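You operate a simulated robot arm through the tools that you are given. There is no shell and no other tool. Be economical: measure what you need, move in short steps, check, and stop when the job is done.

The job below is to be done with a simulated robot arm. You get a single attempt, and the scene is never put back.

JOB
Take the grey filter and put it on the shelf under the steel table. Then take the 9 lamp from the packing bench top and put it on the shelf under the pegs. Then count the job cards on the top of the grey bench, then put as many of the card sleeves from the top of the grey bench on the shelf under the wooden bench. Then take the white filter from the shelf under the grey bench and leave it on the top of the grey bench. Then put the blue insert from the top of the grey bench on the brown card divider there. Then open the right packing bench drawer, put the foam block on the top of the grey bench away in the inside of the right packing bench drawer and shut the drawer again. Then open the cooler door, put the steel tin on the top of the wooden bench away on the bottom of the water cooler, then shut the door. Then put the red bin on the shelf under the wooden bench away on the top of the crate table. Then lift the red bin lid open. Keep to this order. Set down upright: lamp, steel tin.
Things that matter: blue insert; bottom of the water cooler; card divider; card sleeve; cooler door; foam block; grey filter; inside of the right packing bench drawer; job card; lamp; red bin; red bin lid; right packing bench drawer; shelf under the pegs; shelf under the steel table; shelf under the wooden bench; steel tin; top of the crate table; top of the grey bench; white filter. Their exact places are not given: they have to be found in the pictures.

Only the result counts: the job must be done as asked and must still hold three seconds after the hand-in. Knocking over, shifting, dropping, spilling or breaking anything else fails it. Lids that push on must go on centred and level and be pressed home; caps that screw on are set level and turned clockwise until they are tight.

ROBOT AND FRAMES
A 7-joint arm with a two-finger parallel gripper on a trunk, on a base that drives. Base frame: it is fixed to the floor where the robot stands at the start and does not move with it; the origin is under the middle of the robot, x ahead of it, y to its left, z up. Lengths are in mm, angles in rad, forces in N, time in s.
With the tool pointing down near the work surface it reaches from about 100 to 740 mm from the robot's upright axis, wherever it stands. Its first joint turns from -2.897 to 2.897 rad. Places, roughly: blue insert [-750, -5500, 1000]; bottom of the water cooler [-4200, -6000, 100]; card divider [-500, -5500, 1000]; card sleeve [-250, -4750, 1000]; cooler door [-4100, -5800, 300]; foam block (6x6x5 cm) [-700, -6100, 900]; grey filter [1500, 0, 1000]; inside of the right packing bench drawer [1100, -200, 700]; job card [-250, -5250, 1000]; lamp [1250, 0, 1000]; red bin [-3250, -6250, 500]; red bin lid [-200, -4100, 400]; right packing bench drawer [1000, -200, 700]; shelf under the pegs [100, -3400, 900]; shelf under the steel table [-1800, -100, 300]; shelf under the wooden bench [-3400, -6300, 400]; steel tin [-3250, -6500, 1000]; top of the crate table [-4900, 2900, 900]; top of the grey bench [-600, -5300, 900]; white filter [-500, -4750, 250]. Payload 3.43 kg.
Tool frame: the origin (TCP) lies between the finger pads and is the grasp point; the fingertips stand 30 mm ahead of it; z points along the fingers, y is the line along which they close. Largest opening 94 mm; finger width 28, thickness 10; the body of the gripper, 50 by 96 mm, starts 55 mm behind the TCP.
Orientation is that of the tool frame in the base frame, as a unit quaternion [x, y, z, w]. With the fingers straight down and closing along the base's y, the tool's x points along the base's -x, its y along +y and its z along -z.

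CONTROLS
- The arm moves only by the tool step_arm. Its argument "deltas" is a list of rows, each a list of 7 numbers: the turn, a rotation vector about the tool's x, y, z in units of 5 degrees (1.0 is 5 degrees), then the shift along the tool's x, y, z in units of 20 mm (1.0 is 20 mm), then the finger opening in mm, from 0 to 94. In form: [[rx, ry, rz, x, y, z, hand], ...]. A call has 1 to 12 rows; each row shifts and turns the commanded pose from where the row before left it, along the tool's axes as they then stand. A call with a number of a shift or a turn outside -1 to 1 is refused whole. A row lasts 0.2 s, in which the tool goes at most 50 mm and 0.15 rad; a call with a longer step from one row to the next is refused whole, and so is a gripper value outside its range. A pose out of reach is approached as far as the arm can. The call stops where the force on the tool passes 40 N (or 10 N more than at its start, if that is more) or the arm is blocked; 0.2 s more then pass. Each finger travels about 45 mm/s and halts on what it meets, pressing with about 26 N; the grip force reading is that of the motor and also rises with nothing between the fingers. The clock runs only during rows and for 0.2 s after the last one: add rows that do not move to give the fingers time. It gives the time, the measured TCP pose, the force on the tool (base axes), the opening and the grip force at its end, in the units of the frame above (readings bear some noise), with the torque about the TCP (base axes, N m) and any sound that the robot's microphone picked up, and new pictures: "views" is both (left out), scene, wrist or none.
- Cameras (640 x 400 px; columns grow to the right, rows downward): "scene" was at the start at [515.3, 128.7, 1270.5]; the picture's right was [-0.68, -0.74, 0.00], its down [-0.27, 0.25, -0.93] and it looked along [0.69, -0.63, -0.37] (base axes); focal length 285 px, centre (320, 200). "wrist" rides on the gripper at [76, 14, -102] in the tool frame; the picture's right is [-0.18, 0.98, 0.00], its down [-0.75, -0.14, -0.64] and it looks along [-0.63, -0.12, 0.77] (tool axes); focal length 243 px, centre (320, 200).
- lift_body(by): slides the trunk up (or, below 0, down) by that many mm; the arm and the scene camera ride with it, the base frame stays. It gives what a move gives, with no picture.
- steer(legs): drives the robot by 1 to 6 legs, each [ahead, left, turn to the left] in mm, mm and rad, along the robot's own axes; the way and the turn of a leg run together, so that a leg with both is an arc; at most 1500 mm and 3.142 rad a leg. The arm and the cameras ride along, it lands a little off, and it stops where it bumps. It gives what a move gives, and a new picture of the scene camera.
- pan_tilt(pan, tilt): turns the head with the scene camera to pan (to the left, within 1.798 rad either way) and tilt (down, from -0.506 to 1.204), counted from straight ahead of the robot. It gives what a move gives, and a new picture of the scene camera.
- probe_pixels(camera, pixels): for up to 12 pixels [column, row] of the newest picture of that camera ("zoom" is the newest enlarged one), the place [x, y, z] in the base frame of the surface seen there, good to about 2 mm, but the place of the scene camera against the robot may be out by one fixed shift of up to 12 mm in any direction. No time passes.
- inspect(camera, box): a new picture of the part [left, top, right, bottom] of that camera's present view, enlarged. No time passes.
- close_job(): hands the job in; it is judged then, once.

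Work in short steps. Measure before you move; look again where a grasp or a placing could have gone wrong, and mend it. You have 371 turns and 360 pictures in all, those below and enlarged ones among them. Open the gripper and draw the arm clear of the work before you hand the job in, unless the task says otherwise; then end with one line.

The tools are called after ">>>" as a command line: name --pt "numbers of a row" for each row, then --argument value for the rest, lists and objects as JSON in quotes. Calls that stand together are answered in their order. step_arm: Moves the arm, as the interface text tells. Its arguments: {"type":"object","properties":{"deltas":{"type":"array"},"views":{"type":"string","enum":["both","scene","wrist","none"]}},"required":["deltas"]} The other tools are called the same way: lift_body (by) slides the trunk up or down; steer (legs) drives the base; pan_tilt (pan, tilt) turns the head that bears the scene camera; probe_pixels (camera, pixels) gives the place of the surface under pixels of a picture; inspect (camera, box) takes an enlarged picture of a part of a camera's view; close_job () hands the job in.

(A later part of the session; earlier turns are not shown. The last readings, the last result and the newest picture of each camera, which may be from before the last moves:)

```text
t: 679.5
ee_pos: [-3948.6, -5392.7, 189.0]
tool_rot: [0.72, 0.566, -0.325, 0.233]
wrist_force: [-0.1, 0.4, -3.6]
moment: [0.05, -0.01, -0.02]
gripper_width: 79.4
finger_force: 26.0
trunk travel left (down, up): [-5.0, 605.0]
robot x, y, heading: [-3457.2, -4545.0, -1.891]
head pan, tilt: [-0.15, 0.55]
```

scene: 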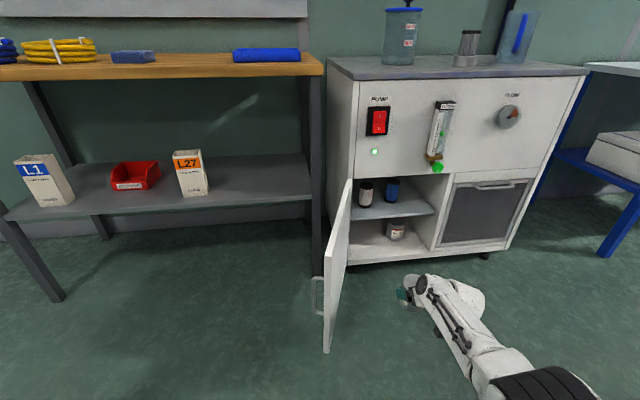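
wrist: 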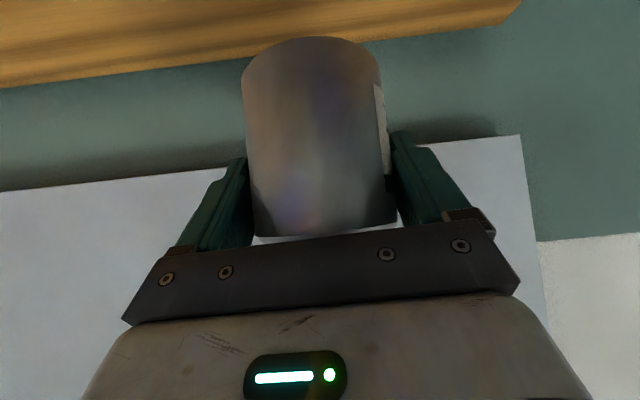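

Raise 15 mm for the sill and drive ahead 466 mm into the compartment.

>>> step_arm --pt "0 0 0 -0.5 0 -0.5 60" --views "none"

>>> steer --legs '[[350, 0, 0]]'

>>> step_arm --pt "0 0 0 0 0 0 60" --views "wrist"

```text
t: 679.9
ee_pos: [-3949.6, -5391.1, 204.6]
tool_rot: [0.72, 0.567, -0.324, 0.235]
wrist_force: [0.3, 0.6, -3.3]
moment: [0.02, 0.0, 0.0]
gripper_width: 79.0
finger_force: 25.6
trunk travel left (down, up): [-5.0, 605.0]
robot x, y, heading: [-3458.3, -4546.5, -1.899]
head pan, tilt: [-0.15, 0.55]
```

```text
t: 682.1
ee_pos: [-4057.1, -5729.6, 205.0]
tool_rot: [0.718, 0.569, -0.324, 0.235]
wrist_force: [0.3, 0.7, -3.3]
moment: [0.02, 0.0, 0.01]
gripper_width: 78.8
finger_force: 26.1
trunk travel left (down, up): [-5.0, 605.0]
robot x, y, heading: [-3571.4, -4883.9, -1.89]
head pan, tilt: [-0.15, 0.55]
```

scene: 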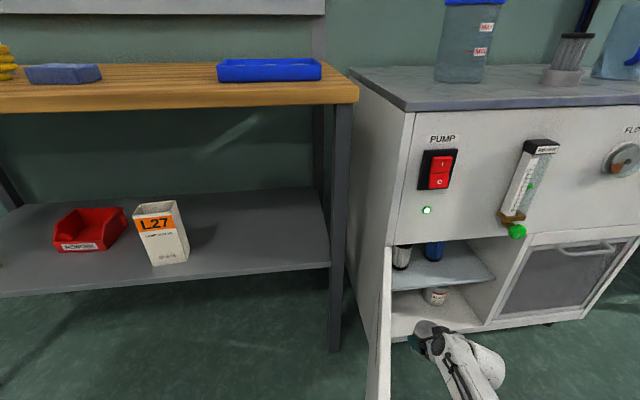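

```text
t: 682.5
ee_pos: [-4056.2, -5729.6, 203.1]
tool_rot: [0.718, 0.57, -0.323, 0.235]
wrist_force: [0.5, 0.4, -3.7]
moment: [0.03, -0.04, 0.01]
gripper_width: 79.2
finger_force: 25.7
trunk travel left (down, up): [-5.0, 605.0]
robot x, y, heading: [-3575.0, -4880.8, -1.891]
head pan, tilt: [-0.15, 0.55]
```

wrist: 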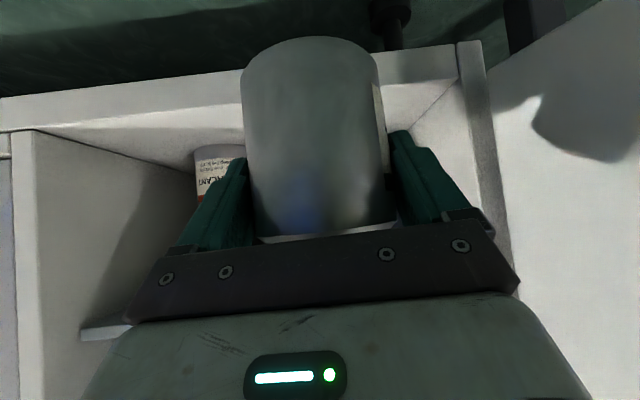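

>>> probe_pixels --camera "wrist" --pixels '[[430, 100], [462, 80], [440, 150], [120, 110], [220, 130], [200, 160], [210, 190], [480, 150], [330, 40], [40, 140]]'

```text
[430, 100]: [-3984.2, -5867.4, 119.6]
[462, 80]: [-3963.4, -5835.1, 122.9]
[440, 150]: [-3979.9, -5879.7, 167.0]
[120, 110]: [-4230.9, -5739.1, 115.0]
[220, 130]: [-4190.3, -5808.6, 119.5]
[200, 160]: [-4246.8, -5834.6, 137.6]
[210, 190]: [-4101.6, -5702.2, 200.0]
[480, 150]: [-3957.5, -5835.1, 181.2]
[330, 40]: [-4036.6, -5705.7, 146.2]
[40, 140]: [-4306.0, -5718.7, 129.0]
```

Floor z=119.6; clear spot between left wall and sealant. Drive right 7, ahead 112 mm and lower to contact.

>>> steer --legs '[[112, -7, 0]]'

>>> step_arm --pt "0 0 0 0.45 0 0.45 60" --pt "0 0 0 0.07 0 0.07 60" --pt "0 0 0 0 0 0 60" --views "none"

>>> step_arm --pt "0 0 0 0.07 0 0.07 60" --pt "0 0 0 0 0 0 60" --views "none"

```text
t: 683.8
ee_pos: [-4101.0, -5835.1, 204.1]
tool_rot: [0.719, 0.568, -0.325, 0.234]
wrist_force: [0.2, -0.2, -3.0]
moment: [0.01, -0.02, 0.04]
gripper_width: 79.1
finger_force: 25.6
trunk travel left (down, up): [-5.0, 605.0]
robot x, y, heading: [-3612.9, -4986.5, -1.892]
head pan, tilt: [-0.15, 0.55]
```

scene: 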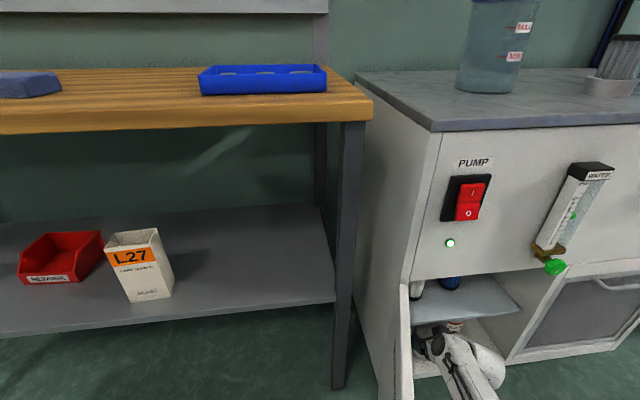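

```text
t: 684.6
ee_pos: [-4102.9, -5833.0, 190.2]
tool_rot: [0.719, 0.568, -0.324, 0.234]
wrist_force: [-0.3, -0.2, -3.2]
moment: [0.01, -0.02, 0.0]
gripper_width: 79.2
finger_force: 25.9
trunk travel left (down, up): [-5.0, 605.0]
robot x, y, heading: [-3613.4, -4988.8, -1.897]
head pan, tilt: [-0.15, 0.55]
```

```text
t: 685.2
ee_pos: [-4101.9, -5835.7, 189.6]
tool_rot: [0.718, 0.569, -0.324, 0.235]
wrist_force: [-0.4, -0.7, -3.6]
moment: [0.04, 0.04, -0.01]
gripper_width: 79.1
finger_force: 26.0
trunk travel left (down, up): [-5.0, 605.0]
robot x, y, heading: [-3616.1, -4990.6, -1.893]
head pan, tilt: [-0.15, 0.55]
```

>>> step_arm --pt "0 0 0 0.07 0 0.07 60" --pt "0 0 0 0 0 0 60" --views "none"

>>> step_arm --pt "0 0 0 0.07 0 0.07 60" --pt "0 0 0 0 0 0 60" --views "none"

>>> step_arm --pt "0 0 0 0.05 0 0.05 60" --pt "0 0 0 0 0 0 60" --views "none"

```text
t: 685.8
ee_pos: [-4100.7, -5834.9, 185.8]
tool_rot: [0.719, 0.569, -0.324, 0.235]
wrist_force: [0.9, 0.2, -2.6]
moment: [0.0, -0.02, 0.0]
gripper_width: 79.1
finger_force: 26.2
trunk travel left (down, up): [-5.0, 605.0]
robot x, y, heading: [-3615.7, -4988.9, -1.895]
head pan, tilt: [-0.15, 0.55]
```

```text
t: 686.4
ee_pos: [-4101.4, -5834.4, 185.6]
tool_rot: [0.719, 0.568, -0.325, 0.235]
wrist_force: [0.6, -0.3, -3.6]
moment: [0.03, -0.02, 0.0]
gripper_width: 79.2
finger_force: 26.3
trunk travel left (down, up): [-5.0, 605.0]
robot x, y, heading: [-3612.5, -4990.6, -1.895]
head pan, tilt: [-0.15, 0.55]
```

```text
t: 687.0
ee_pos: [-4102.3, -5836.1, 184.1]
tool_rot: [0.719, 0.568, -0.325, 0.235]
wrist_force: [-0.3, -0.4, -3.1]
moment: [0.01, -0.03, 0.01]
gripper_width: 79.0
finger_force: 26.6
trunk travel left (down, up): [-5.0, 605.0]
robot x, y, heading: [-3613.8, -4986.7, -1.892]
head pan, tilt: [-0.15, 0.55]
```

>>> step_arm --pt "0 0 0 0.07 0 0.07 60" --pt "0 0 0 0 0 0 60" --views "none"

>>> step_arm --pt "0 0 0 0.07 0 0.07 60" --pt "0 0 0 0 0 0 60" --views "none"

>>> step_arm --pt "0 0 0 0.05 0 0.05 60" --pt "0 0 0 0 0 0 60" --views "none"

```text
t: 687.6
ee_pos: [-4101.4, -5836.0, 180.8]
tool_rot: [0.719, 0.568, -0.324, 0.235]
wrist_force: [-0.2, 0.2, -2.3]
moment: [0.01, 0.0, -0.01]
gripper_width: 79.1
finger_force: 25.9
trunk travel left (down, up): [-5.0, 605.0]
robot x, y, heading: [-3616.1, -4988.8, -1.895]
head pan, tilt: [-0.15, 0.55]
```

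```text
t: 688.2
ee_pos: [-4103.6, -5836.1, 181.1]
tool_rot: [0.718, 0.568, -0.326, 0.235]
wrist_force: [0.7, -0.5, 11.2]
moment: [-0.1, -0.52, -0.02]
gripper_width: 79.3
finger_force: 26.0
trunk travel left (down, up): [-5.0, 605.0]
robot x, y, heading: [-3615.8, -4988.9, -1.899]
head pan, tilt: [-0.15, 0.55]
```

```text
t: 688.8
ee_pos: [-4102.9, -5836.1, 180.1]
tool_rot: [0.718, 0.567, -0.327, 0.236]
wrist_force: [-6.3, -1.3, 20.5]
moment: [-0.19, -0.12, 0.08]
gripper_width: 79.1
finger_force: 26.5
trunk travel left (down, up): [-5.0, 605.0]
robot x, y, heading: [-3616.9, -4989.0, -1.897]
head pan, tilt: [-0.15, 0.55]
```

Contact. Open and withdraw along the tool axis.

>>> step_arm --pt "0 0 0 -0.1 0 -0.1 85" --pt "0 0 0 0 0 0 94" --pt "0 0 0 0 0 0 94" --pt "0 0 0 0.35 0 -0.35 94" --pt "0 0 0 0.7 0 -0.7 94" --pt "0 0 0 0.7 0 -0.7 94" --pt "0 0 0 0.7 0 -0.7 94" --pt "0 0 0 0.7 0 -0.7 94" --views "wrist"

```text
t: 690.6
ee_pos: [-4080.9, -5750.6, 177.0]
tool_rot: [0.719, 0.569, -0.324, 0.236]
wrist_force: [-0.1, -0.9, -0.1]
moment: [-0.05, 0.01, 0.02]
gripper_width: 93.9
finger_force: 0.0
trunk travel left (down, up): [-5.0, 605.0]
robot x, y, heading: [-3612.5, -4985.2, -1.896]
head pan, tilt: [-0.15, 0.55]
```

wrist: 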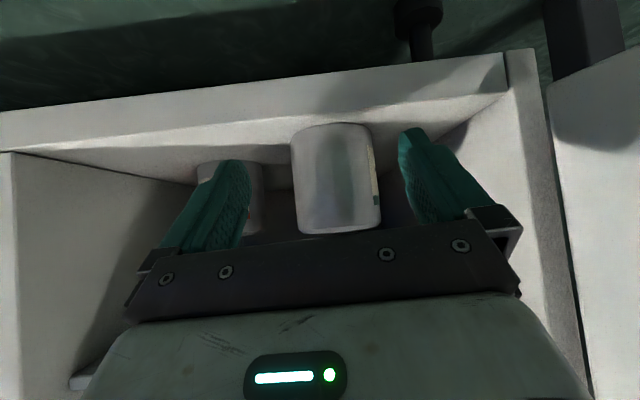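

The tin stands inside. Now shut the door: back off, raise above the door, move to its outer side, and lower so the closed fingertips hook the door.

>>> steer --legs '[[-300, 0, 0]]'

>>> lift_body --by 400

>>> step_arm --pt "0 0 0 0 0 0 0" --pt "0 0 0 0 0 0 0" --pt "0 0 0 0 0 0 0" --pt "0 0 0 0 0 0 0" --pt "0 0 0 0 0 0 0" --views "none"

>>> steer --legs '[[0, 340, 0], [80, 0, 0]]'

```text
t: 692.6
ee_pos: [-3982.7, -5478.0, 176.7]
tool_rot: [0.716, 0.571, -0.324, 0.237]
wrist_force: [-0.5, 0.1, -0.6]
moment: [0.0, -0.01, 0.01]
gripper_width: 93.9
finger_force: 0.0
trunk travel left (down, up): [-5.0, 605.0]
robot x, y, heading: [-3524.0, -4713.4, -1.882]
head pan, tilt: [-0.15, 0.55]
```

scene: 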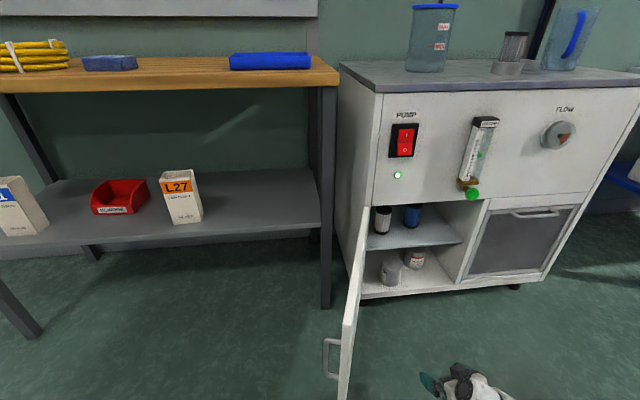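

```text
t: 696.4
ee_pos: [-3981.3, -5477.5, 575.8]
tool_rot: [0.716, 0.571, -0.324, 0.237]
wrist_force: [-0.3, 0.3, -0.5]
moment: [0.02, 0.02, 0.05]
gripper_width: 93.8
finger_force: 0.0
trunk travel left (down, up): [-405.0, 205.0]
robot x, y, heading: [-3524.1, -4712.4, -1.886]
head pan, tilt: [-0.15, 0.55]
```

```text
t: 697.6
ee_pos: [-3981.7, -5477.9, 577.1]
tool_rot: [0.716, 0.572, -0.323, 0.236]
wrist_force: [0.2, 0.7, -0.3]
moment: [0.02, 0.01, 0.01]
gripper_width: 0.1
finger_force: 10.7
trunk travel left (down, up): [-405.0, 205.0]
robot x, y, heading: [-3520.9, -4713.7, -1.884]
head pan, tilt: [-0.15, 0.55]
```

```text
t: 700.4
ee_pos: [-3697.3, -5654.7, 576.3]
tool_rot: [0.718, 0.569, -0.324, 0.236]
wrist_force: [-0.5, 1.4, 0.6]
moment: [0.01, -0.03, 0.0]
gripper_width: 0.0
finger_force: 26.0
trunk travel left (down, up): [-405.0, 205.0]
robot x, y, heading: [-3235.2, -4889.5, -1.894]
head pan, tilt: [-0.15, 0.55]
```

scene: 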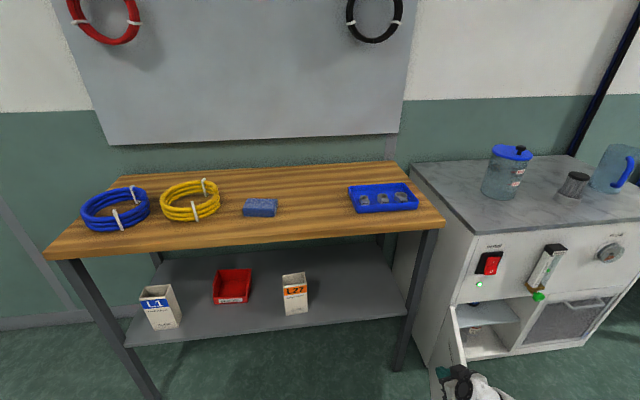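

>>> probe_pixels --camera "scene" --pixels '[[452, 308], [457, 330], [462, 352], [465, 365], [450, 345]]'

```text
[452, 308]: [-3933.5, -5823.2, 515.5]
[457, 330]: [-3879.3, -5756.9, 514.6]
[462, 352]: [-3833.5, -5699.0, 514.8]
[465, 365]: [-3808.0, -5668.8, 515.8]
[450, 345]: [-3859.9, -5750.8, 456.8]
```

Door is at 51°. Lower 81 mm and sweep it along its arc.

>>> lift_body --by -81

>>> steer --legs '[[-25, -49, 0], [-28, -118, 0], [15, -99, 0], [49, -89, 0], [75, -67, 0], [69, -31, 0]]'

```text
t: 701.6
ee_pos: [-3699.4, -5654.4, 496.0]
tool_rot: [0.718, 0.57, -0.324, 0.235]
wrist_force: [-1.2, -0.5, 0.3]
moment: [0.01, 0.01, 0.01]
gripper_width: 0.1
finger_force: 25.4
trunk travel left (down, up): [-324.0, 286.0]
robot x, y, heading: [-3232.3, -4891.1, -1.885]
head pan, tilt: [-0.15, 0.55]
```

```text
t: 706.3
ee_pos: [-4166.8, -5667.2, 495.3]
tool_rot: [0.714, 0.574, -0.322, 0.238]
wrist_force: [-0.9, 0.0, 0.4]
moment: [-0.01, -0.05, -0.03]
gripper_width: 0.0
finger_force: 26.3
trunk travel left (down, up): [-324.0, 286.0]
robot x, y, heading: [-3712.6, -4899.4, -1.881]
head pan, tilt: [-0.15, 0.55]
```

scene: 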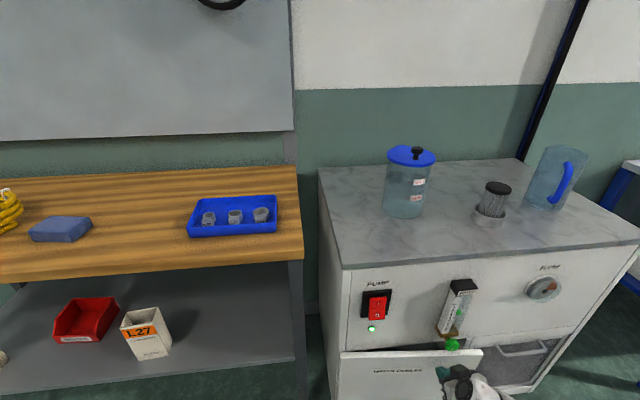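

Nearly shut. The hand is close to the green knob, so I back 40 mm, lower 130 mm, and push lower on the door.

>>> steer --legs '[[-40, 0, 0]]'

>>> lift_body --by -130

>>> steer --legs '[[110, 0, 0]]'

```text
t: 707.2
ee_pos: [-4156.3, -5629.6, 494.3]
tool_rot: [0.715, 0.574, -0.323, 0.237]
wrist_force: [-0.2, 0.0, -0.1]
moment: [0.01, 0.01, 0.01]
gripper_width: 0.0
finger_force: 25.6
trunk travel left (down, up): [-324.0, 286.0]
robot x, y, heading: [-3700.6, -4861.6, -1.883]
head pan, tilt: [-0.15, 0.55]
```

scene: 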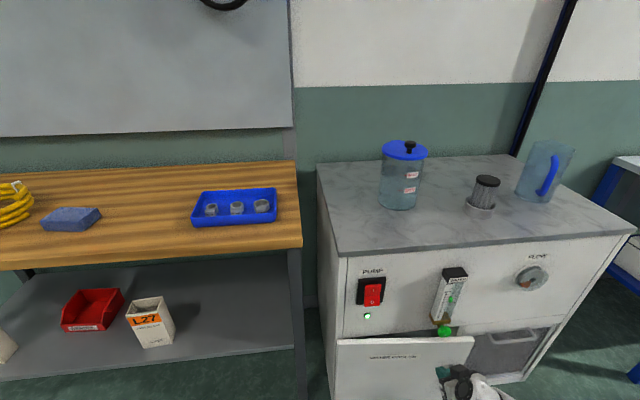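

```text
t: 708.8
ee_pos: [-4155.2, -5629.8, 365.3]
tool_rot: [0.714, 0.574, -0.323, 0.238]
wrist_force: [0.6, 0.2, -0.2]
moment: [0.0, 0.01, -0.04]
gripper_width: 0.0
finger_force: 26.2
trunk travel left (down, up): [-194.0, 416.0]
robot x, y, heading: [-3700.1, -4861.2, -1.883]
head pan, tilt: [-0.15, 0.55]
```

```text
t: 709.9
ee_pos: [-4179.4, -5703.0, 361.2]
tool_rot: [0.717, 0.574, -0.318, 0.236]
wrist_force: [0.8, 0.6, 1.3]
moment: [-0.01, 0.01, 0.02]
gripper_width: 0.0
finger_force: 26.5
trunk travel left (down, up): [-194.0, 416.0]
robot x, y, heading: [-3722.7, -4939.1, -1.882]
head pan, tilt: [-0.15, 0.55]
stopped in leg 1: the force on the tool passed its limit at 237 N (the readings are from after the stop); the commanded pose is now the measured one
```

scene: 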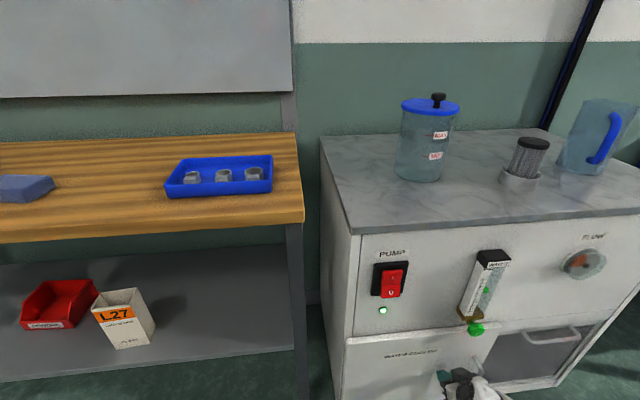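

Hard stop: door shut. I verify the door face position.

>>> probe_pixels --camera "scene" --pixels '[[355, 350], [480, 345], [420, 370], [360, 325], [560, 345]]'

>>> steer --legs '[[-300, 0, 0], [0, 700, 0]]'

```text
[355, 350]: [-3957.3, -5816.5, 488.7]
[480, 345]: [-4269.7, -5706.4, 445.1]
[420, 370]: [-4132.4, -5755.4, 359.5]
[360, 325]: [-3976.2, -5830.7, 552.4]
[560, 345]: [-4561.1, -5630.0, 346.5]
```

```text
t: 715.4
ee_pos: [-3418.0, -5630.5, 362.5]
tool_rot: [0.717, 0.574, -0.317, 0.236]
wrist_force: [0.1, -0.3, 0.8]
moment: [-0.01, -0.02, 0.02]
gripper_width: 0.0
finger_force: 25.9
trunk travel left (down, up): [-194.0, 416.0]
robot x, y, heading: [-2965.0, -4866.4, -1.881]
head pan, tilt: [-0.15, 0.55]
```

scene: 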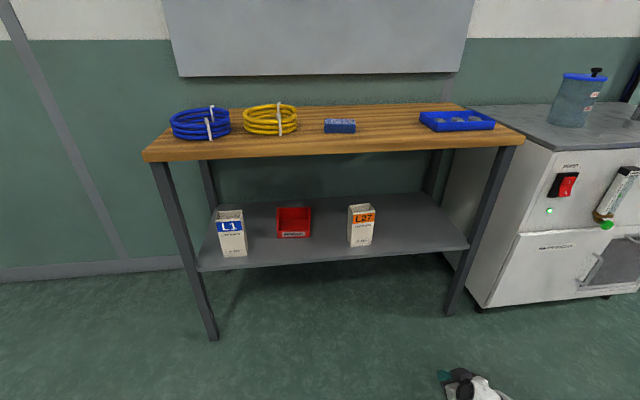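

Door closed flush. Now the red bin on the shelf: zoom and measure.

>>> inspect --camera "scene" --box '[250, 185, 340, 255]'

>>> probe_pixels --camera "zoom" --pixels '[[190, 290], [430, 285], [175, 280], [180, 130], [405, 125], [190, 230], [430, 225], [300, 230], [300, 180], [440, 330], [60, 280], [300, 290]]'

```text
5.71 times, centred on (295, 220) of scene
```

zoom: 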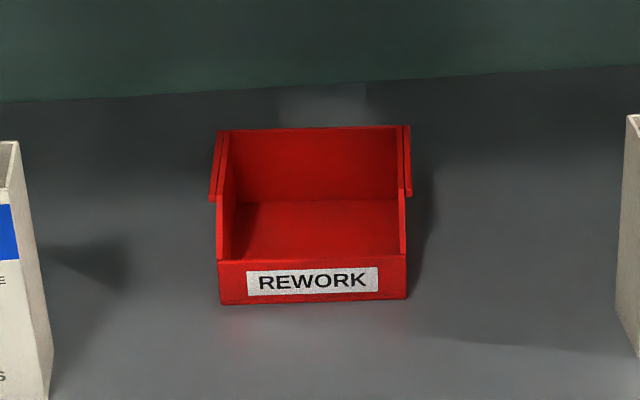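

```text
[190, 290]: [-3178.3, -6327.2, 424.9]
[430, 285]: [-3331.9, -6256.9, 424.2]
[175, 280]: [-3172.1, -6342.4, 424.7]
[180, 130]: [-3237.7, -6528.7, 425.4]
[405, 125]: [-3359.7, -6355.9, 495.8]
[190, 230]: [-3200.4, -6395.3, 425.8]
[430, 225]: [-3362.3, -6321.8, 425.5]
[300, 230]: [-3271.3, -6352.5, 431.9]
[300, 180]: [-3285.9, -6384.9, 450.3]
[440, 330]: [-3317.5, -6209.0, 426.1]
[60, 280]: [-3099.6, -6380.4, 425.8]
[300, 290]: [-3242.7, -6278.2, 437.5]
```

>>> probe_pixels --camera "zoom" --pixels '[[224, 295], [403, 292], [224, 268], [404, 262], [218, 135], [406, 130], [214, 190], [409, 185], [222, 230], [402, 225]]'

```text
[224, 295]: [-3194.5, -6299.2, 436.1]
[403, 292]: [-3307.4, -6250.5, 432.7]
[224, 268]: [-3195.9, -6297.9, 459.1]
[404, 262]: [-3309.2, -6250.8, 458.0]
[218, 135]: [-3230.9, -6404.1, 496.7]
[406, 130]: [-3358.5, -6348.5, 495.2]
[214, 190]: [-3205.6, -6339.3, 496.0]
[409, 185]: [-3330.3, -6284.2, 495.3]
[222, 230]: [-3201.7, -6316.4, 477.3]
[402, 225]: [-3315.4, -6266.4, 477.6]
```

Bin is 123–138 mm wide, so I'll pinch its right side wall near (-3337,-6313), rim z≈488, with the tilted tool. First set heights (as for the sleeves) and yaw.

>>> lift_body --by -89

>>> step_arm --pt "0.8 0 0.8 -0.7 0 -0.7 50" --pt "0.8 0 0.8 -0.7 0 -0.7 50" --pt "0 0 0 -0.7 0 -0.7 50" --pt "0 0 0 -0.7 0 -0.7 50" --pt "0 0 0 -0.7 0 -0.7 50" --pt "0 0 0 -0.7 0 -0.7 50" --pt "0 0 0 -0.7 0 -0.7 50" --pt "0 0 0 -0.7 0 -0.7 50" --pt "0 0 0 -0.7 0 -0.7 50" --pt "0 0 0 -0.7 0 -0.7 50" --pt "0 0 0 -0.7 0 -0.7 50" --pt "0 0 0 -0.7 0 -0.7 50" --views "none"

>>> step_arm --pt "0 0 0 -0.7 0 -0.7 50" --pt "0 0 0 -0.7 0 -0.7 50" --views "none"

```text
t: 716.6
ee_pos: [-3418.6, -5629.8, 272.7]
tool_rot: [0.717, 0.574, -0.318, 0.236]
wrist_force: [0.4, 0.2, -0.7]
moment: [0.0, 0.02, 0.01]
gripper_width: 0.0
finger_force: 26.2
trunk travel left (down, up): [-105.0, 505.0]
robot x, y, heading: [-2963.4, -4869.1, -1.883]
head pan, tilt: [-0.15, 0.55]
```

```text
t: 719.2
ee_pos: [-3409.2, -5627.4, 510.0]
tool_rot: [0.77, 0.499, -0.339, 0.206]
wrist_force: [-0.3, 0.1, 0.0]
moment: [0.01, -0.01, 0.01]
gripper_width: 50.3
finger_force: 0.0
trunk travel left (down, up): [-105.0, 505.0]
robot x, y, heading: [-2963.7, -4869.7, -1.884]
head pan, tilt: [-0.15, 0.55]
```

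```text
t: 719.8
ee_pos: [-3409.4, -5625.5, 549.5]
tool_rot: [0.77, 0.5, -0.338, 0.206]
wrist_force: [-0.4, 0.0, 0.4]
moment: [-0.01, -0.02, -0.02]
gripper_width: 49.8
finger_force: 0.1
trunk travel left (down, up): [-105.0, 505.0]
robot x, y, heading: [-2957.7, -4872.2, -1.885]
head pan, tilt: [-0.15, 0.55]
```

Drive left 290 and ahead 500 mm, then check with the wrist camera.

>>> steer --legs '[[0, 290, 0], [500, 0, 0]]'

>>> step_arm --pt "0 0 0 0 0 0 50" --views "wrist"

```text
t: 724.4
ee_pos: [-3271.2, -6196.5, 550.1]
tool_rot: [0.766, 0.505, -0.339, 0.209]
wrist_force: [-0.1, 0.5, -0.2]
moment: [0.01, -0.02, 0.05]
gripper_width: 49.7
finger_force: 0.0
trunk travel left (down, up): [-105.0, 505.0]
robot x, y, heading: [-2836.8, -5432.3, -1.868]
head pan, tilt: [-0.15, 0.55]
```

scene: 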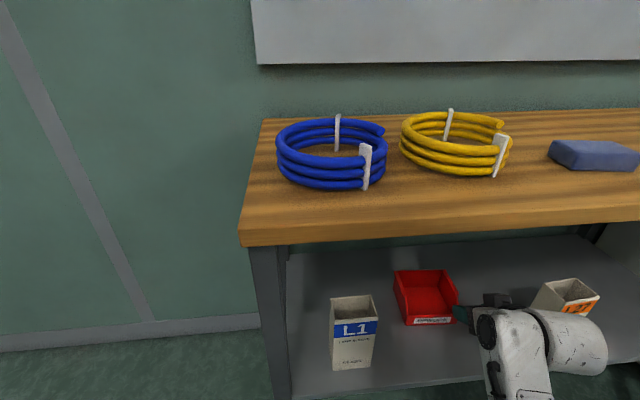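

```text
t: 724.8
ee_pos: [-3272.1, -6196.3, 548.0]
tool_rot: [0.767, 0.505, -0.337, 0.208]
wrist_force: [-0.2, 0.5, 0.0]
moment: [-0.01, -0.01, -0.02]
gripper_width: 50.0
finger_force: 0.1
trunk travel left (down, up): [-105.0, 505.0]
robot x, y, heading: [-2833.3, -5429.0, -1.868]
head pan, tilt: [-0.15, 0.55]
```

wrist: 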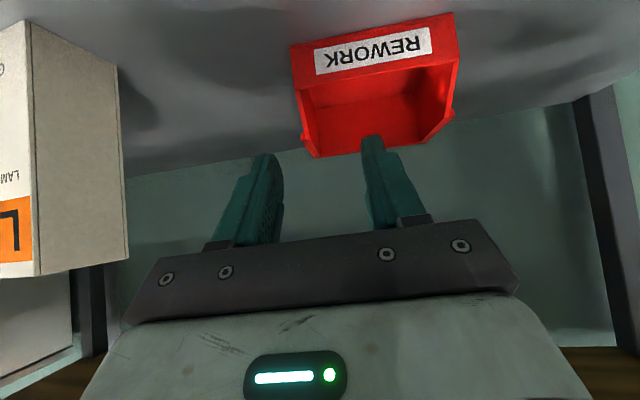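

>>> probe_pixels --camera "wrist" --pixels '[[297, 92], [303, 120], [307, 140], [312, 152], [303, 105], [330, 110], [318, 153], [350, 100], [292, 50]]'

```text
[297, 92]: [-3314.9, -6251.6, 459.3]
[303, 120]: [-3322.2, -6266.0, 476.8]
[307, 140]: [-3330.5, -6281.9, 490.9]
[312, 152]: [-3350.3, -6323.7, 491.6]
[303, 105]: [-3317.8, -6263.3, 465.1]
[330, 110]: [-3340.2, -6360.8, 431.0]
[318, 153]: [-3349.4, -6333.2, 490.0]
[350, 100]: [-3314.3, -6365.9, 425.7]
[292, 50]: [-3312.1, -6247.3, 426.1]
```

Wall top line found; pinch point (-3340,-6307). I align and descend most of the way.

>>> step_arm --pt "0 0 0 0 -0.88 0 50" --pt "0 0 0 -0.87 0 0 50" --pt "0 0 0 -0.87 0 0 50" --pt "0 0 0 0 0 1 50" --pt "0 0 0 0 0 1 50" --pt "0 0 0 0 0 1 50" --pt "0 0 0 0 0 1 50" --pt "0 0 0 0 0 1 50" --views "wrist"

```text
t: 726.5
ee_pos: [-3329.1, -6277.7, 505.1]
tool_rot: [0.767, 0.505, -0.338, 0.209]
wrist_force: [0.0, 0.2, 0.5]
moment: [0.03, -0.01, 0.0]
gripper_width: 49.8
finger_force: 0.0
trunk travel left (down, up): [-105.0, 505.0]
robot x, y, heading: [-2835.8, -5429.1, -1.868]
head pan, tilt: [-0.15, 0.55]
```

wrist: 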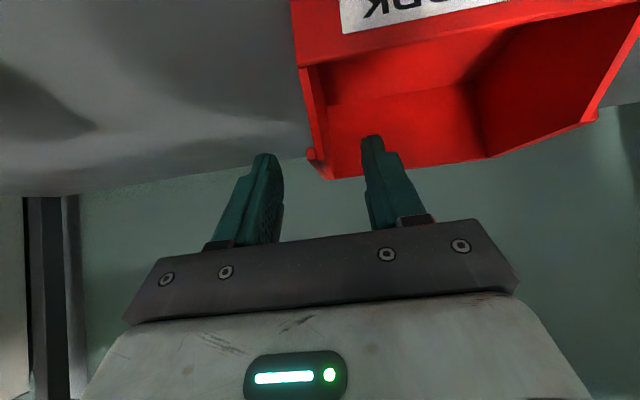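

Wall is centred between the fingers. Descend 44 mm more, close, lift slightly.

>>> step_arm --pt "0 0 0 0 0 1 50" --pt "0 0 0 0 0 1 50" --pt "0 0 0 0 0 0.2 50" --pt "0 0 0 0 0 0 0" --pt "0 0 0 0 0 0 0" --pt "0 0 0 0 0 0 0" --pt "0 0 0 0 0 0 0" --views "none"

>>> step_arm --pt "0 0 0 -0.35 0 -0.35 0" --pt "0 0 0 -0.7 0 -0.7 0" --pt "0 0 0 -0.7 0 -0.7 0" --pt "0 0 0 0 0 0 0" --views "wrist"

```text
t: 728.1
ee_pos: [-3342.0, -6305.8, 477.5]
tool_rot: [0.766, 0.505, -0.338, 0.209]
wrist_force: [0.4, 0.8, 2.4]
moment: [-0.01, -0.37, 0.16]
gripper_width: 8.1
finger_force: 25.9
trunk travel left (down, up): [-105.0, 505.0]
robot x, y, heading: [-2834.7, -5435.3, -1.866]
head pan, tilt: [-0.15, 0.55]
```

```text
t: 729.1
ee_pos: [-3340.8, -6302.9, 525.3]
tool_rot: [0.767, 0.505, -0.338, 0.208]
wrist_force: [0.9, 0.1, -0.8]
moment: [0.03, 0.1, -0.02]
gripper_width: 7.9
finger_force: 26.2
trunk travel left (down, up): [-105.0, 505.0]
robot x, y, heading: [-2835.2, -5431.1, -1.867]
head pan, tilt: [-0.15, 0.55]
```

wrist: 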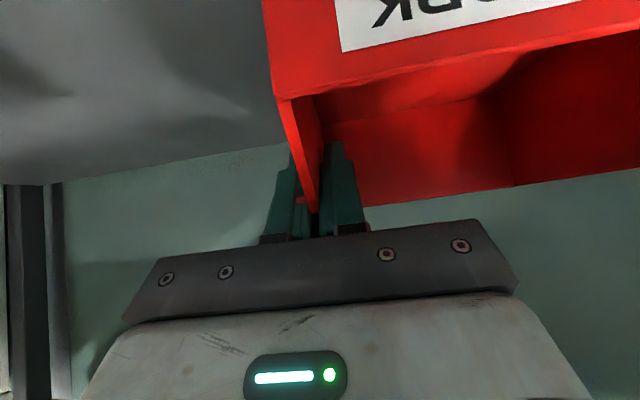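

Held. I raise the bin for transport and reverse along the aisle to the north end.

>>> steer --legs '[[-700, 0, -0.044]]'

>>> lift_body --by 400

>>> lift_body --by 105

>>> steer --legs '[[0, 560, 0], [-1500, 0, 0], [-1500, 0, 0], [-1500, 0, 0], [-1366, 0, 0]]'

```text
t: 733.0
ee_pos: [-3149.0, -5615.1, 525.0]
tool_rot: [0.775, 0.493, -0.341, 0.203]
wrist_force: [0.6, 0.0, -1.6]
moment: [0.03, 0.03, 0.01]
gripper_width: 7.9
finger_force: 25.7
trunk travel left (down, up): [-105.0, 505.0]
robot x, y, heading: [-2616.8, -4761.3, -1.898]
head pan, tilt: [-0.15, 0.55]
```

scene: 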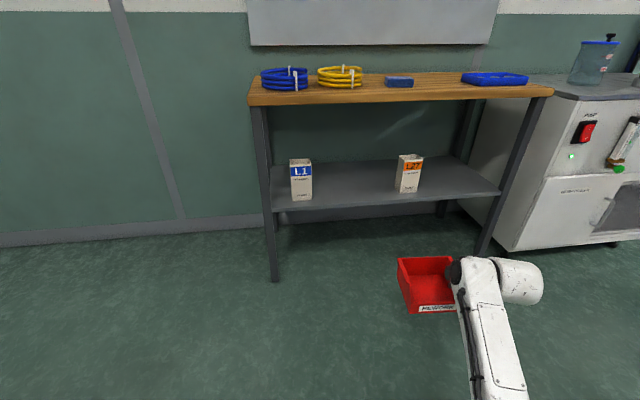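

```text
t: 736.9
ee_pos: [-3151.3, -5614.6, 925.9]
tool_rot: [0.775, 0.492, -0.341, 0.203]
wrist_force: [0.5, 0.1, -0.9]
moment: [0.04, 0.08, -0.04]
gripper_width: 7.7
finger_force: 25.7
trunk travel left (down, up): [-505.0, 105.0]
robot x, y, heading: [-2613.3, -4761.7, -1.895]
head pan, tilt: [-0.15, 0.55]
```

```text
t: 738.2
ee_pos: [-3148.8, -5614.4, 1031.5]
tool_rot: [0.774, 0.493, -0.34, 0.203]
wrist_force: [-0.3, 0.3, -1.2]
moment: [0.04, 0.06, 0.0]
gripper_width: 7.8
finger_force: 26.3
trunk travel left (down, up): [-610.0, 0.0]
robot x, y, heading: [-2617.4, -4761.1, -1.9]
head pan, tilt: [-0.15, 0.55]
```

```text
t: 768.4
ee_pos: [-584.5, -405.7, 1030.5]
tool_rot: [0.788, 0.471, -0.345, 0.194]
wrist_force: [-0.2, -0.2, -0.4]
moment: [0.03, 0.08, -0.01]
gripper_width: 8.0
finger_force: 26.3
trunk travel left (down, up): [-610.0, 0.0]
robot x, y, heading: [-7.3, 420.9, -1.957]
head pan, tilt: [-0.15, 0.55]
```

scene: 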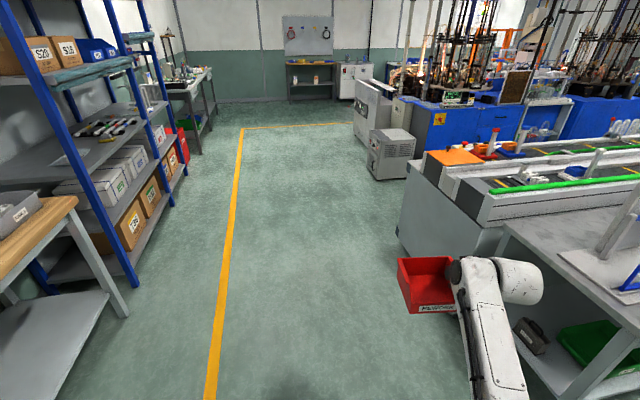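

Good. Turn right to face west and look for the crate table.

>>> steer --legs '[[0, 0, -1.52]]'

>>> pan_tilt --pan -0.25 --tilt 0.25

```text
t: 772.6
ee_pos: [-829.1, 997.7, 1031.8]
tool_rot: [0.891, -0.223, -0.381, -0.108]
wrist_force: [0.0, 0.0, -1.2]
moment: [0.06, -0.07, -0.01]
gripper_width: 7.9
finger_force: 26.4
trunk travel left (down, up): [-610.0, 0.0]
robot x, y, heading: [-6.5, 421.8, 2.753]
head pan, tilt: [-0.15, 0.55]
```

scene: 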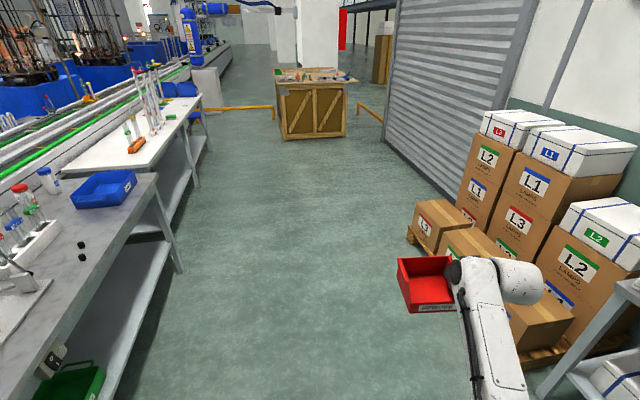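

```text
t: 773.5
ee_pos: [-830.5, 997.9, 1030.8]
tool_rot: [0.89, -0.225, -0.382, -0.109]
wrist_force: [-0.9, -0.1, -0.8]
moment: [0.06, -0.04, 0.02]
gripper_width: 8.1
finger_force: 25.9
trunk travel left (down, up): [-610.0, 0.0]
robot x, y, heading: [-7.3, 421.7, 2.757]
head pan, tilt: [-0.25, 0.25]
```

scene: 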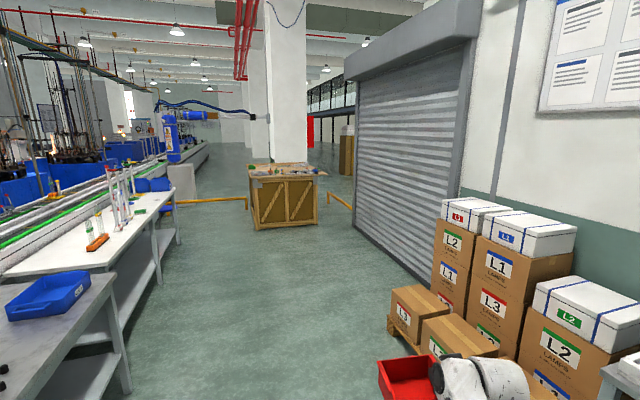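

>>> probe_pixels --camera "scene" --pixels '[[255, 178], [315, 174], [258, 228], [312, 222], [285, 168], [390, 325], [440, 350], [250, 175], [326, 173], [265, 172], [130, 340], [205, 205]]'

>>> inspect --camera "scene" --box '[235, 150, 345, 235]'

```text
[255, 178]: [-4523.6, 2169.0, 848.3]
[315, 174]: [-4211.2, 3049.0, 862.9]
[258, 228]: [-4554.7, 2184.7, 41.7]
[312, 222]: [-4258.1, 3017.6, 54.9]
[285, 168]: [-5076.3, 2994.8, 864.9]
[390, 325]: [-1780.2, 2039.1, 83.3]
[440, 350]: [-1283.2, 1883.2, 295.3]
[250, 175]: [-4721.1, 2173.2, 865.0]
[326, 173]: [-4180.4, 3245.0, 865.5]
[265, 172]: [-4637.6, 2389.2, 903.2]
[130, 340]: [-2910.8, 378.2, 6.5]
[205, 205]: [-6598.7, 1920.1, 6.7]
```

```text
4.71 times, centred on (290, 192) of scene
```

zoom: 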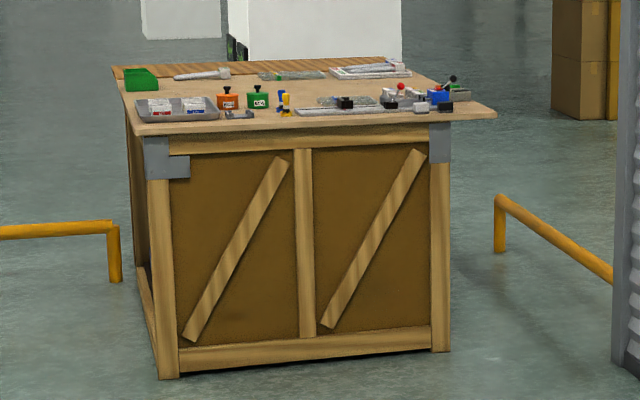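

The crate table front edge is at e≈-5000 (l 531–1660), top z≈857. I drive west toward it.

>>> steer --legs '[[0, 0, 0.045], [1500, 0, 0], [1500, 0, 0], [0, -460, 0], [650, 0, 0]]'

>>> pan_tilt --pan -0.1 --tilt 0.6

```text
t: 793.6
ee_pos: [-4214.1, 2396.7, 1031.1]
tool_rot: [0.903, -0.167, -0.387, -0.083]
wrist_force: [-1.3, 0.3, -1.4]
moment: [0.05, 0.01, -0.01]
gripper_width: 7.9
finger_force: 26.7
trunk travel left (down, up): [-610.0, 0.0]
robot x, y, heading: [-3328.4, 1925.8, 2.882]
head pan, tilt: [-0.25, 0.25]
```

scene: 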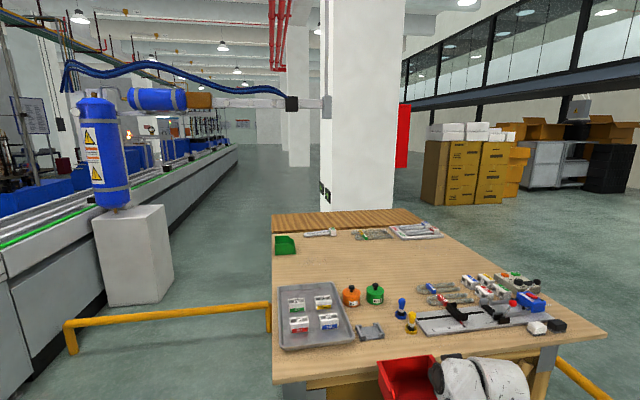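

```text
t: 794.5
ee_pos: [-4215.4, 2396.5, 1030.2]
tool_rot: [0.903, -0.167, -0.388, -0.084]
wrist_force: [-0.1, -0.3, -1.0]
moment: [0.11, 0.01, -0.02]
gripper_width: 7.9
finger_force: 25.8
trunk travel left (down, up): [-610.0, 0.0]
robot x, y, heading: [-3326.1, 1924.5, 2.885]
head pan, tilt: [-0.099, 0.6]
```

scene: 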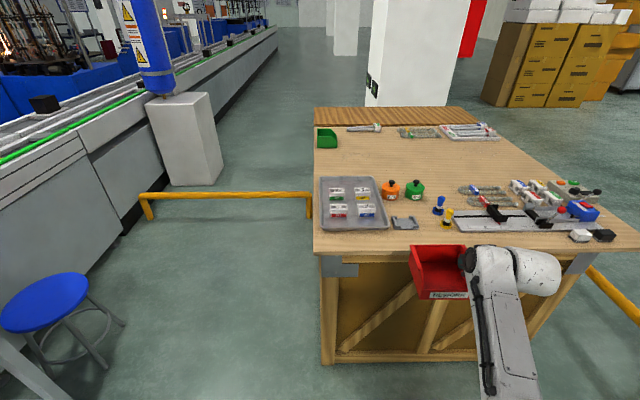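

>>> probe_pixels --camera "scene" --pixels '[[400, 160], [440, 160], [410, 150], [415, 183], [440, 200], [350, 180], [415, 138], [370, 250], [480, 185], [380, 130], [360, 158], [490, 155]]'

```text
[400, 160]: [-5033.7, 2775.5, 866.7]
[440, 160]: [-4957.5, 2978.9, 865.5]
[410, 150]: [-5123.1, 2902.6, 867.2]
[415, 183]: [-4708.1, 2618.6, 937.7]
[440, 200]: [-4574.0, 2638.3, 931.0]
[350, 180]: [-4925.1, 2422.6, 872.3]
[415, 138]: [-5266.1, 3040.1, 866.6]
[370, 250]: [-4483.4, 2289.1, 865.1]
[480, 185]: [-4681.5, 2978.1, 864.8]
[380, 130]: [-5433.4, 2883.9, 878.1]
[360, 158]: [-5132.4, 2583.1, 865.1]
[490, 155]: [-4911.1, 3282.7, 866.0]
```

Free spot behind the front items (e≈-5480, l≈960). Straighten, shift right 96 and drive ahead 700 mm.

>>> steer --legs '[[0, 0, -0.083], [0, -96, 0], [690, 0, 0]]'

>>> step_arm --pt "0 0 0 0 0 0 0" --views "wrist"

```text
t: 799.5
ee_pos: [-4798.2, 2784.9, 1031.0]
tool_rot: [0.895, -0.202, -0.385, -0.099]
wrist_force: [0.3, 0.3, -0.3]
moment: [0.02, -0.05, 0.0]
gripper_width: 7.9
finger_force: 26.7
trunk travel left (down, up): [-610.0, 0.0]
robot x, y, heading: [-3950.0, 2250.1, 2.807]
head pan, tilt: [-0.099, 0.6]
```

scene: 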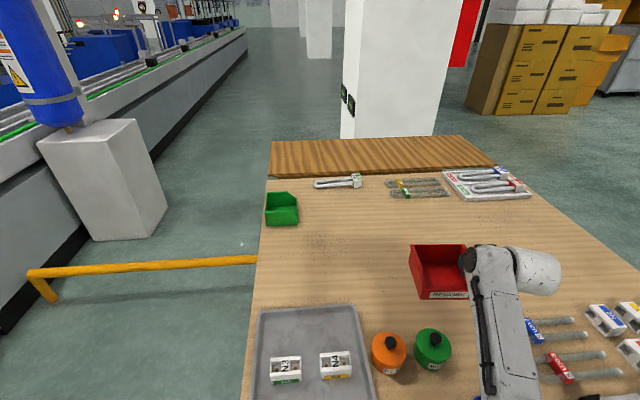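

```text
t: 799.9
ee_pos: [-4798.4, 2785.1, 1030.5]
tool_rot: [0.896, -0.202, -0.384, -0.098]
wrist_force: [0.4, 0.2, -1.1]
moment: [0.07, -0.01, 0.01]
gripper_width: 8.1
finger_force: 26.4
trunk travel left (down, up): [-610.0, 0.0]
robot x, y, heading: [-3948.9, 2248.3, 2.814]
head pan, tilt: [-0.099, 0.6]
```

wrist: 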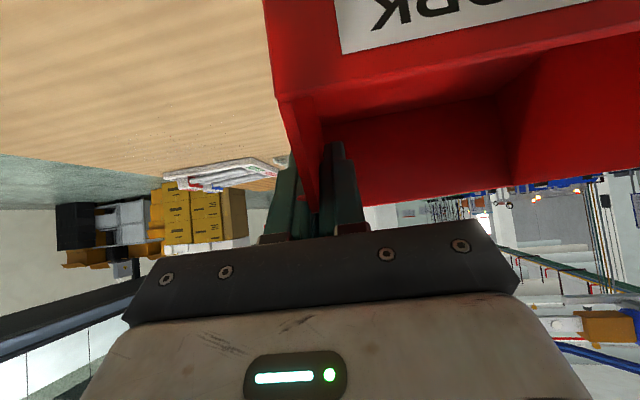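

Free space under the bin. Lower by trunk to contact.

>>> lift_body --by -105

>>> lift_body --by -5

>>> lift_body --by -3

>>> lift_body --by -2

```text
t: 801.3
ee_pos: [-4798.1, 2783.9, 925.6]
tool_rot: [0.896, -0.202, -0.384, -0.099]
wrist_force: [0.7, 0.0, -0.9]
moment: [0.05, -0.01, -0.01]
gripper_width: 7.8
finger_force: 25.6
trunk travel left (down, up): [-505.0, 105.0]
robot x, y, heading: [-3946.7, 2249.2, 2.805]
head pan, tilt: [-0.099, 0.6]
```

```text
t: 801.8
ee_pos: [-4798.0, 2784.2, 920.5]
tool_rot: [0.896, -0.202, -0.384, -0.099]
wrist_force: [-0.2, -0.3, -0.4]
moment: [0.08, 0.0, -0.01]
gripper_width: 8.1
finger_force: 26.3
trunk travel left (down, up): [-500.0, 110.0]
robot x, y, heading: [-3949.6, 2246.2, 2.806]
head pan, tilt: [-0.099, 0.6]
```

```text
t: 802.3
ee_pos: [-4799.9, 2784.8, 918.6]
tool_rot: [0.895, -0.201, -0.385, -0.098]
wrist_force: [0.6, 0.0, 2.1]
moment: [-0.12, 0.2, -0.05]
gripper_width: 8.0
finger_force: 25.7
trunk travel left (down, up): [-497.0, 113.0]
robot x, y, heading: [-3943.7, 2247.0, 2.807]
head pan, tilt: [-0.099, 0.6]
```

```text
t: 802.9
ee_pos: [-4798.6, 2784.3, 916.8]
tool_rot: [0.895, -0.202, -0.386, -0.1]
wrist_force: [1.6, 1.5, 4.8]
moment: [-0.39, 0.14, 0.04]
gripper_width: 7.8
finger_force: 26.2
trunk travel left (down, up): [-495.0, 115.0]
robot x, y, heading: [-3944.7, 2251.1, 2.807]
head pan, tilt: [-0.099, 0.6]
```

Contact. Open to 50 mm, withdraw along the tool axis and raise.

>>> step_arm --pt "0 0 0 0 0 0 40" --pt "0 0 0 0 0 0 45" --pt "0 0 0 0 0 -0.5 45" --pt "0 0 0 0 0 -1 45" --pt "0 0 0 0 0 -1 45" --pt "0 0 0 0 0 -1 45" --pt "0 0 0 0 0 -1 45" --pt "0 0 0 0 0 -1 45" --views "wrist"

>>> lift_body --by 115

```text
t: 804.7
ee_pos: [-4726.5, 2746.1, 991.1]
tool_rot: [0.896, -0.201, -0.384, -0.098]
wrist_force: [0.5, -0.2, -0.2]
moment: [-0.01, 0.02, 0.0]
gripper_width: 44.9
finger_force: 0.1
trunk travel left (down, up): [-495.0, 115.0]
robot x, y, heading: [-3943.0, 2248.1, 2.803]
head pan, tilt: [-0.099, 0.6]
```

wrist: 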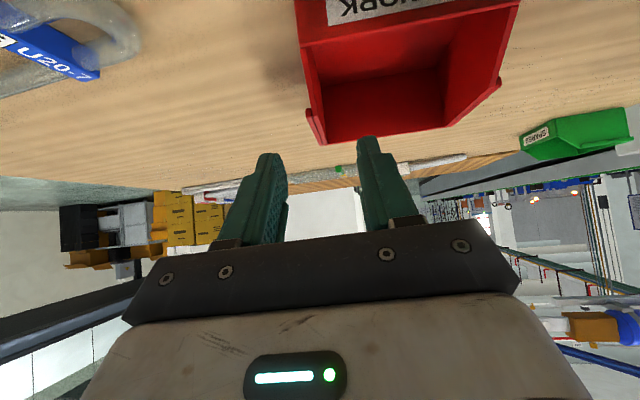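

```text
t: 806.1
ee_pos: [-4727.0, 2746.5, 1106.2]
tool_rot: [0.896, -0.202, -0.384, -0.099]
wrist_force: [-0.9, -0.4, 0.0]
moment: [-0.02, 0.0, 0.02]
gripper_width: 45.2
finger_force: 0.1
trunk travel left (down, up): [-610.0, 0.0]
robot x, y, heading: [-3946.0, 2246.9, 2.804]
head pan, tilt: [-0.099, 0.6]
```

Red bin is on the crate table. Now the REJECT bin's lid: reverse back east, turn, and drive down the aisle.

>>> steer --legs '[[-900, 0, 0], [0, 400, 0], [-1500, 0, 0], [-1500, 0, 0], [-300, 0, 0], [0, 0, 1.57]]'

```text
t: 832.6
ee_pos: [-563.7, -247.2, 1106.4]
tool_rot: [0.779, 0.486, -0.343, 0.2]
wrist_force: [0.3, 0.0, -0.1]
moment: [0.01, 0.0, -0.01]
gripper_width: 45.0
finger_force: 0.1
trunk travel left (down, up): [-610.0, 0.0]
robot x, y, heading: [-53.8, 529.5, -1.912]
head pan, tilt: [-0.099, 0.6]
```

scene: 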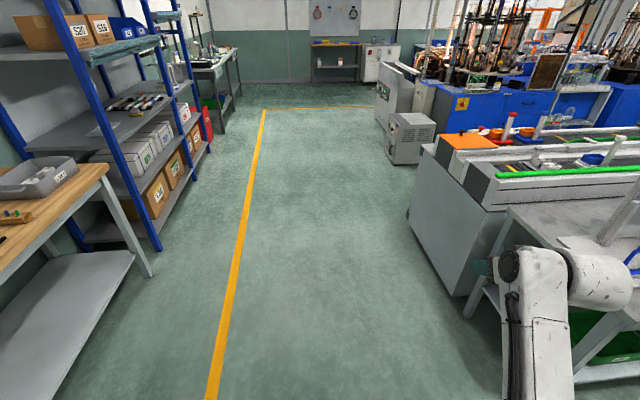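

>>> steer --legs '[[1500, 0, 0], [1500, 0, 0], [1150, 0, 0], [0, 0, 1.57]]'

>>> pan_tilt --pan -0.25 --tilt 0.55

```text
t: 856.4
ee_pos: [-600.5, -3863.8, 1105.9]
tool_rot: [0.18, 0.9, -0.09, 0.386]
wrist_force: [0.4, -0.6, 0.6]
moment: [-0.04, 0.02, -0.02]
gripper_width: 44.9
finger_force: 0.0
trunk travel left (down, up): [-610.0, 0.0]
robot x, y, heading: [-1405.2, -3405.7, -0.286]
head pan, tilt: [-0.099, 0.6]
```

scene: 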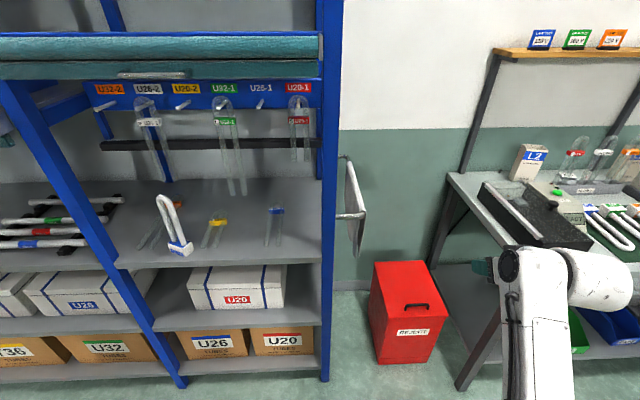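

```text
t: 857.1
ee_pos: [-599.1, -3865.1, 1106.0]
tool_rot: [0.179, 0.9, -0.089, 0.386]
wrist_force: [1.2, 0.1, 0.7]
moment: [-0.01, -0.02, -0.02]
gripper_width: 45.1
finger_force: 0.0
trunk travel left (down, up): [-610.0, 0.0]
robot x, y, heading: [-1404.8, -3401.5, -0.286]
head pan, tilt: [-0.25, 0.55]
```

scene: 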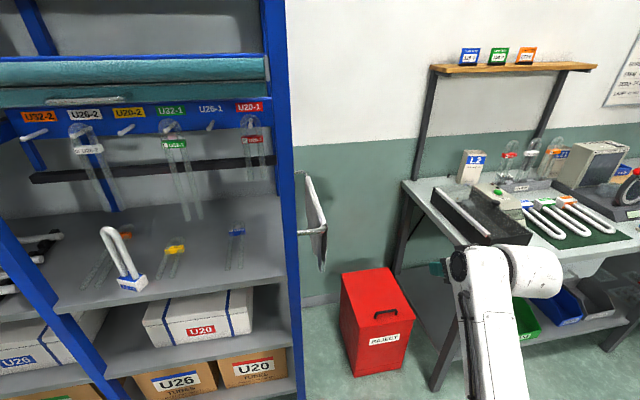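

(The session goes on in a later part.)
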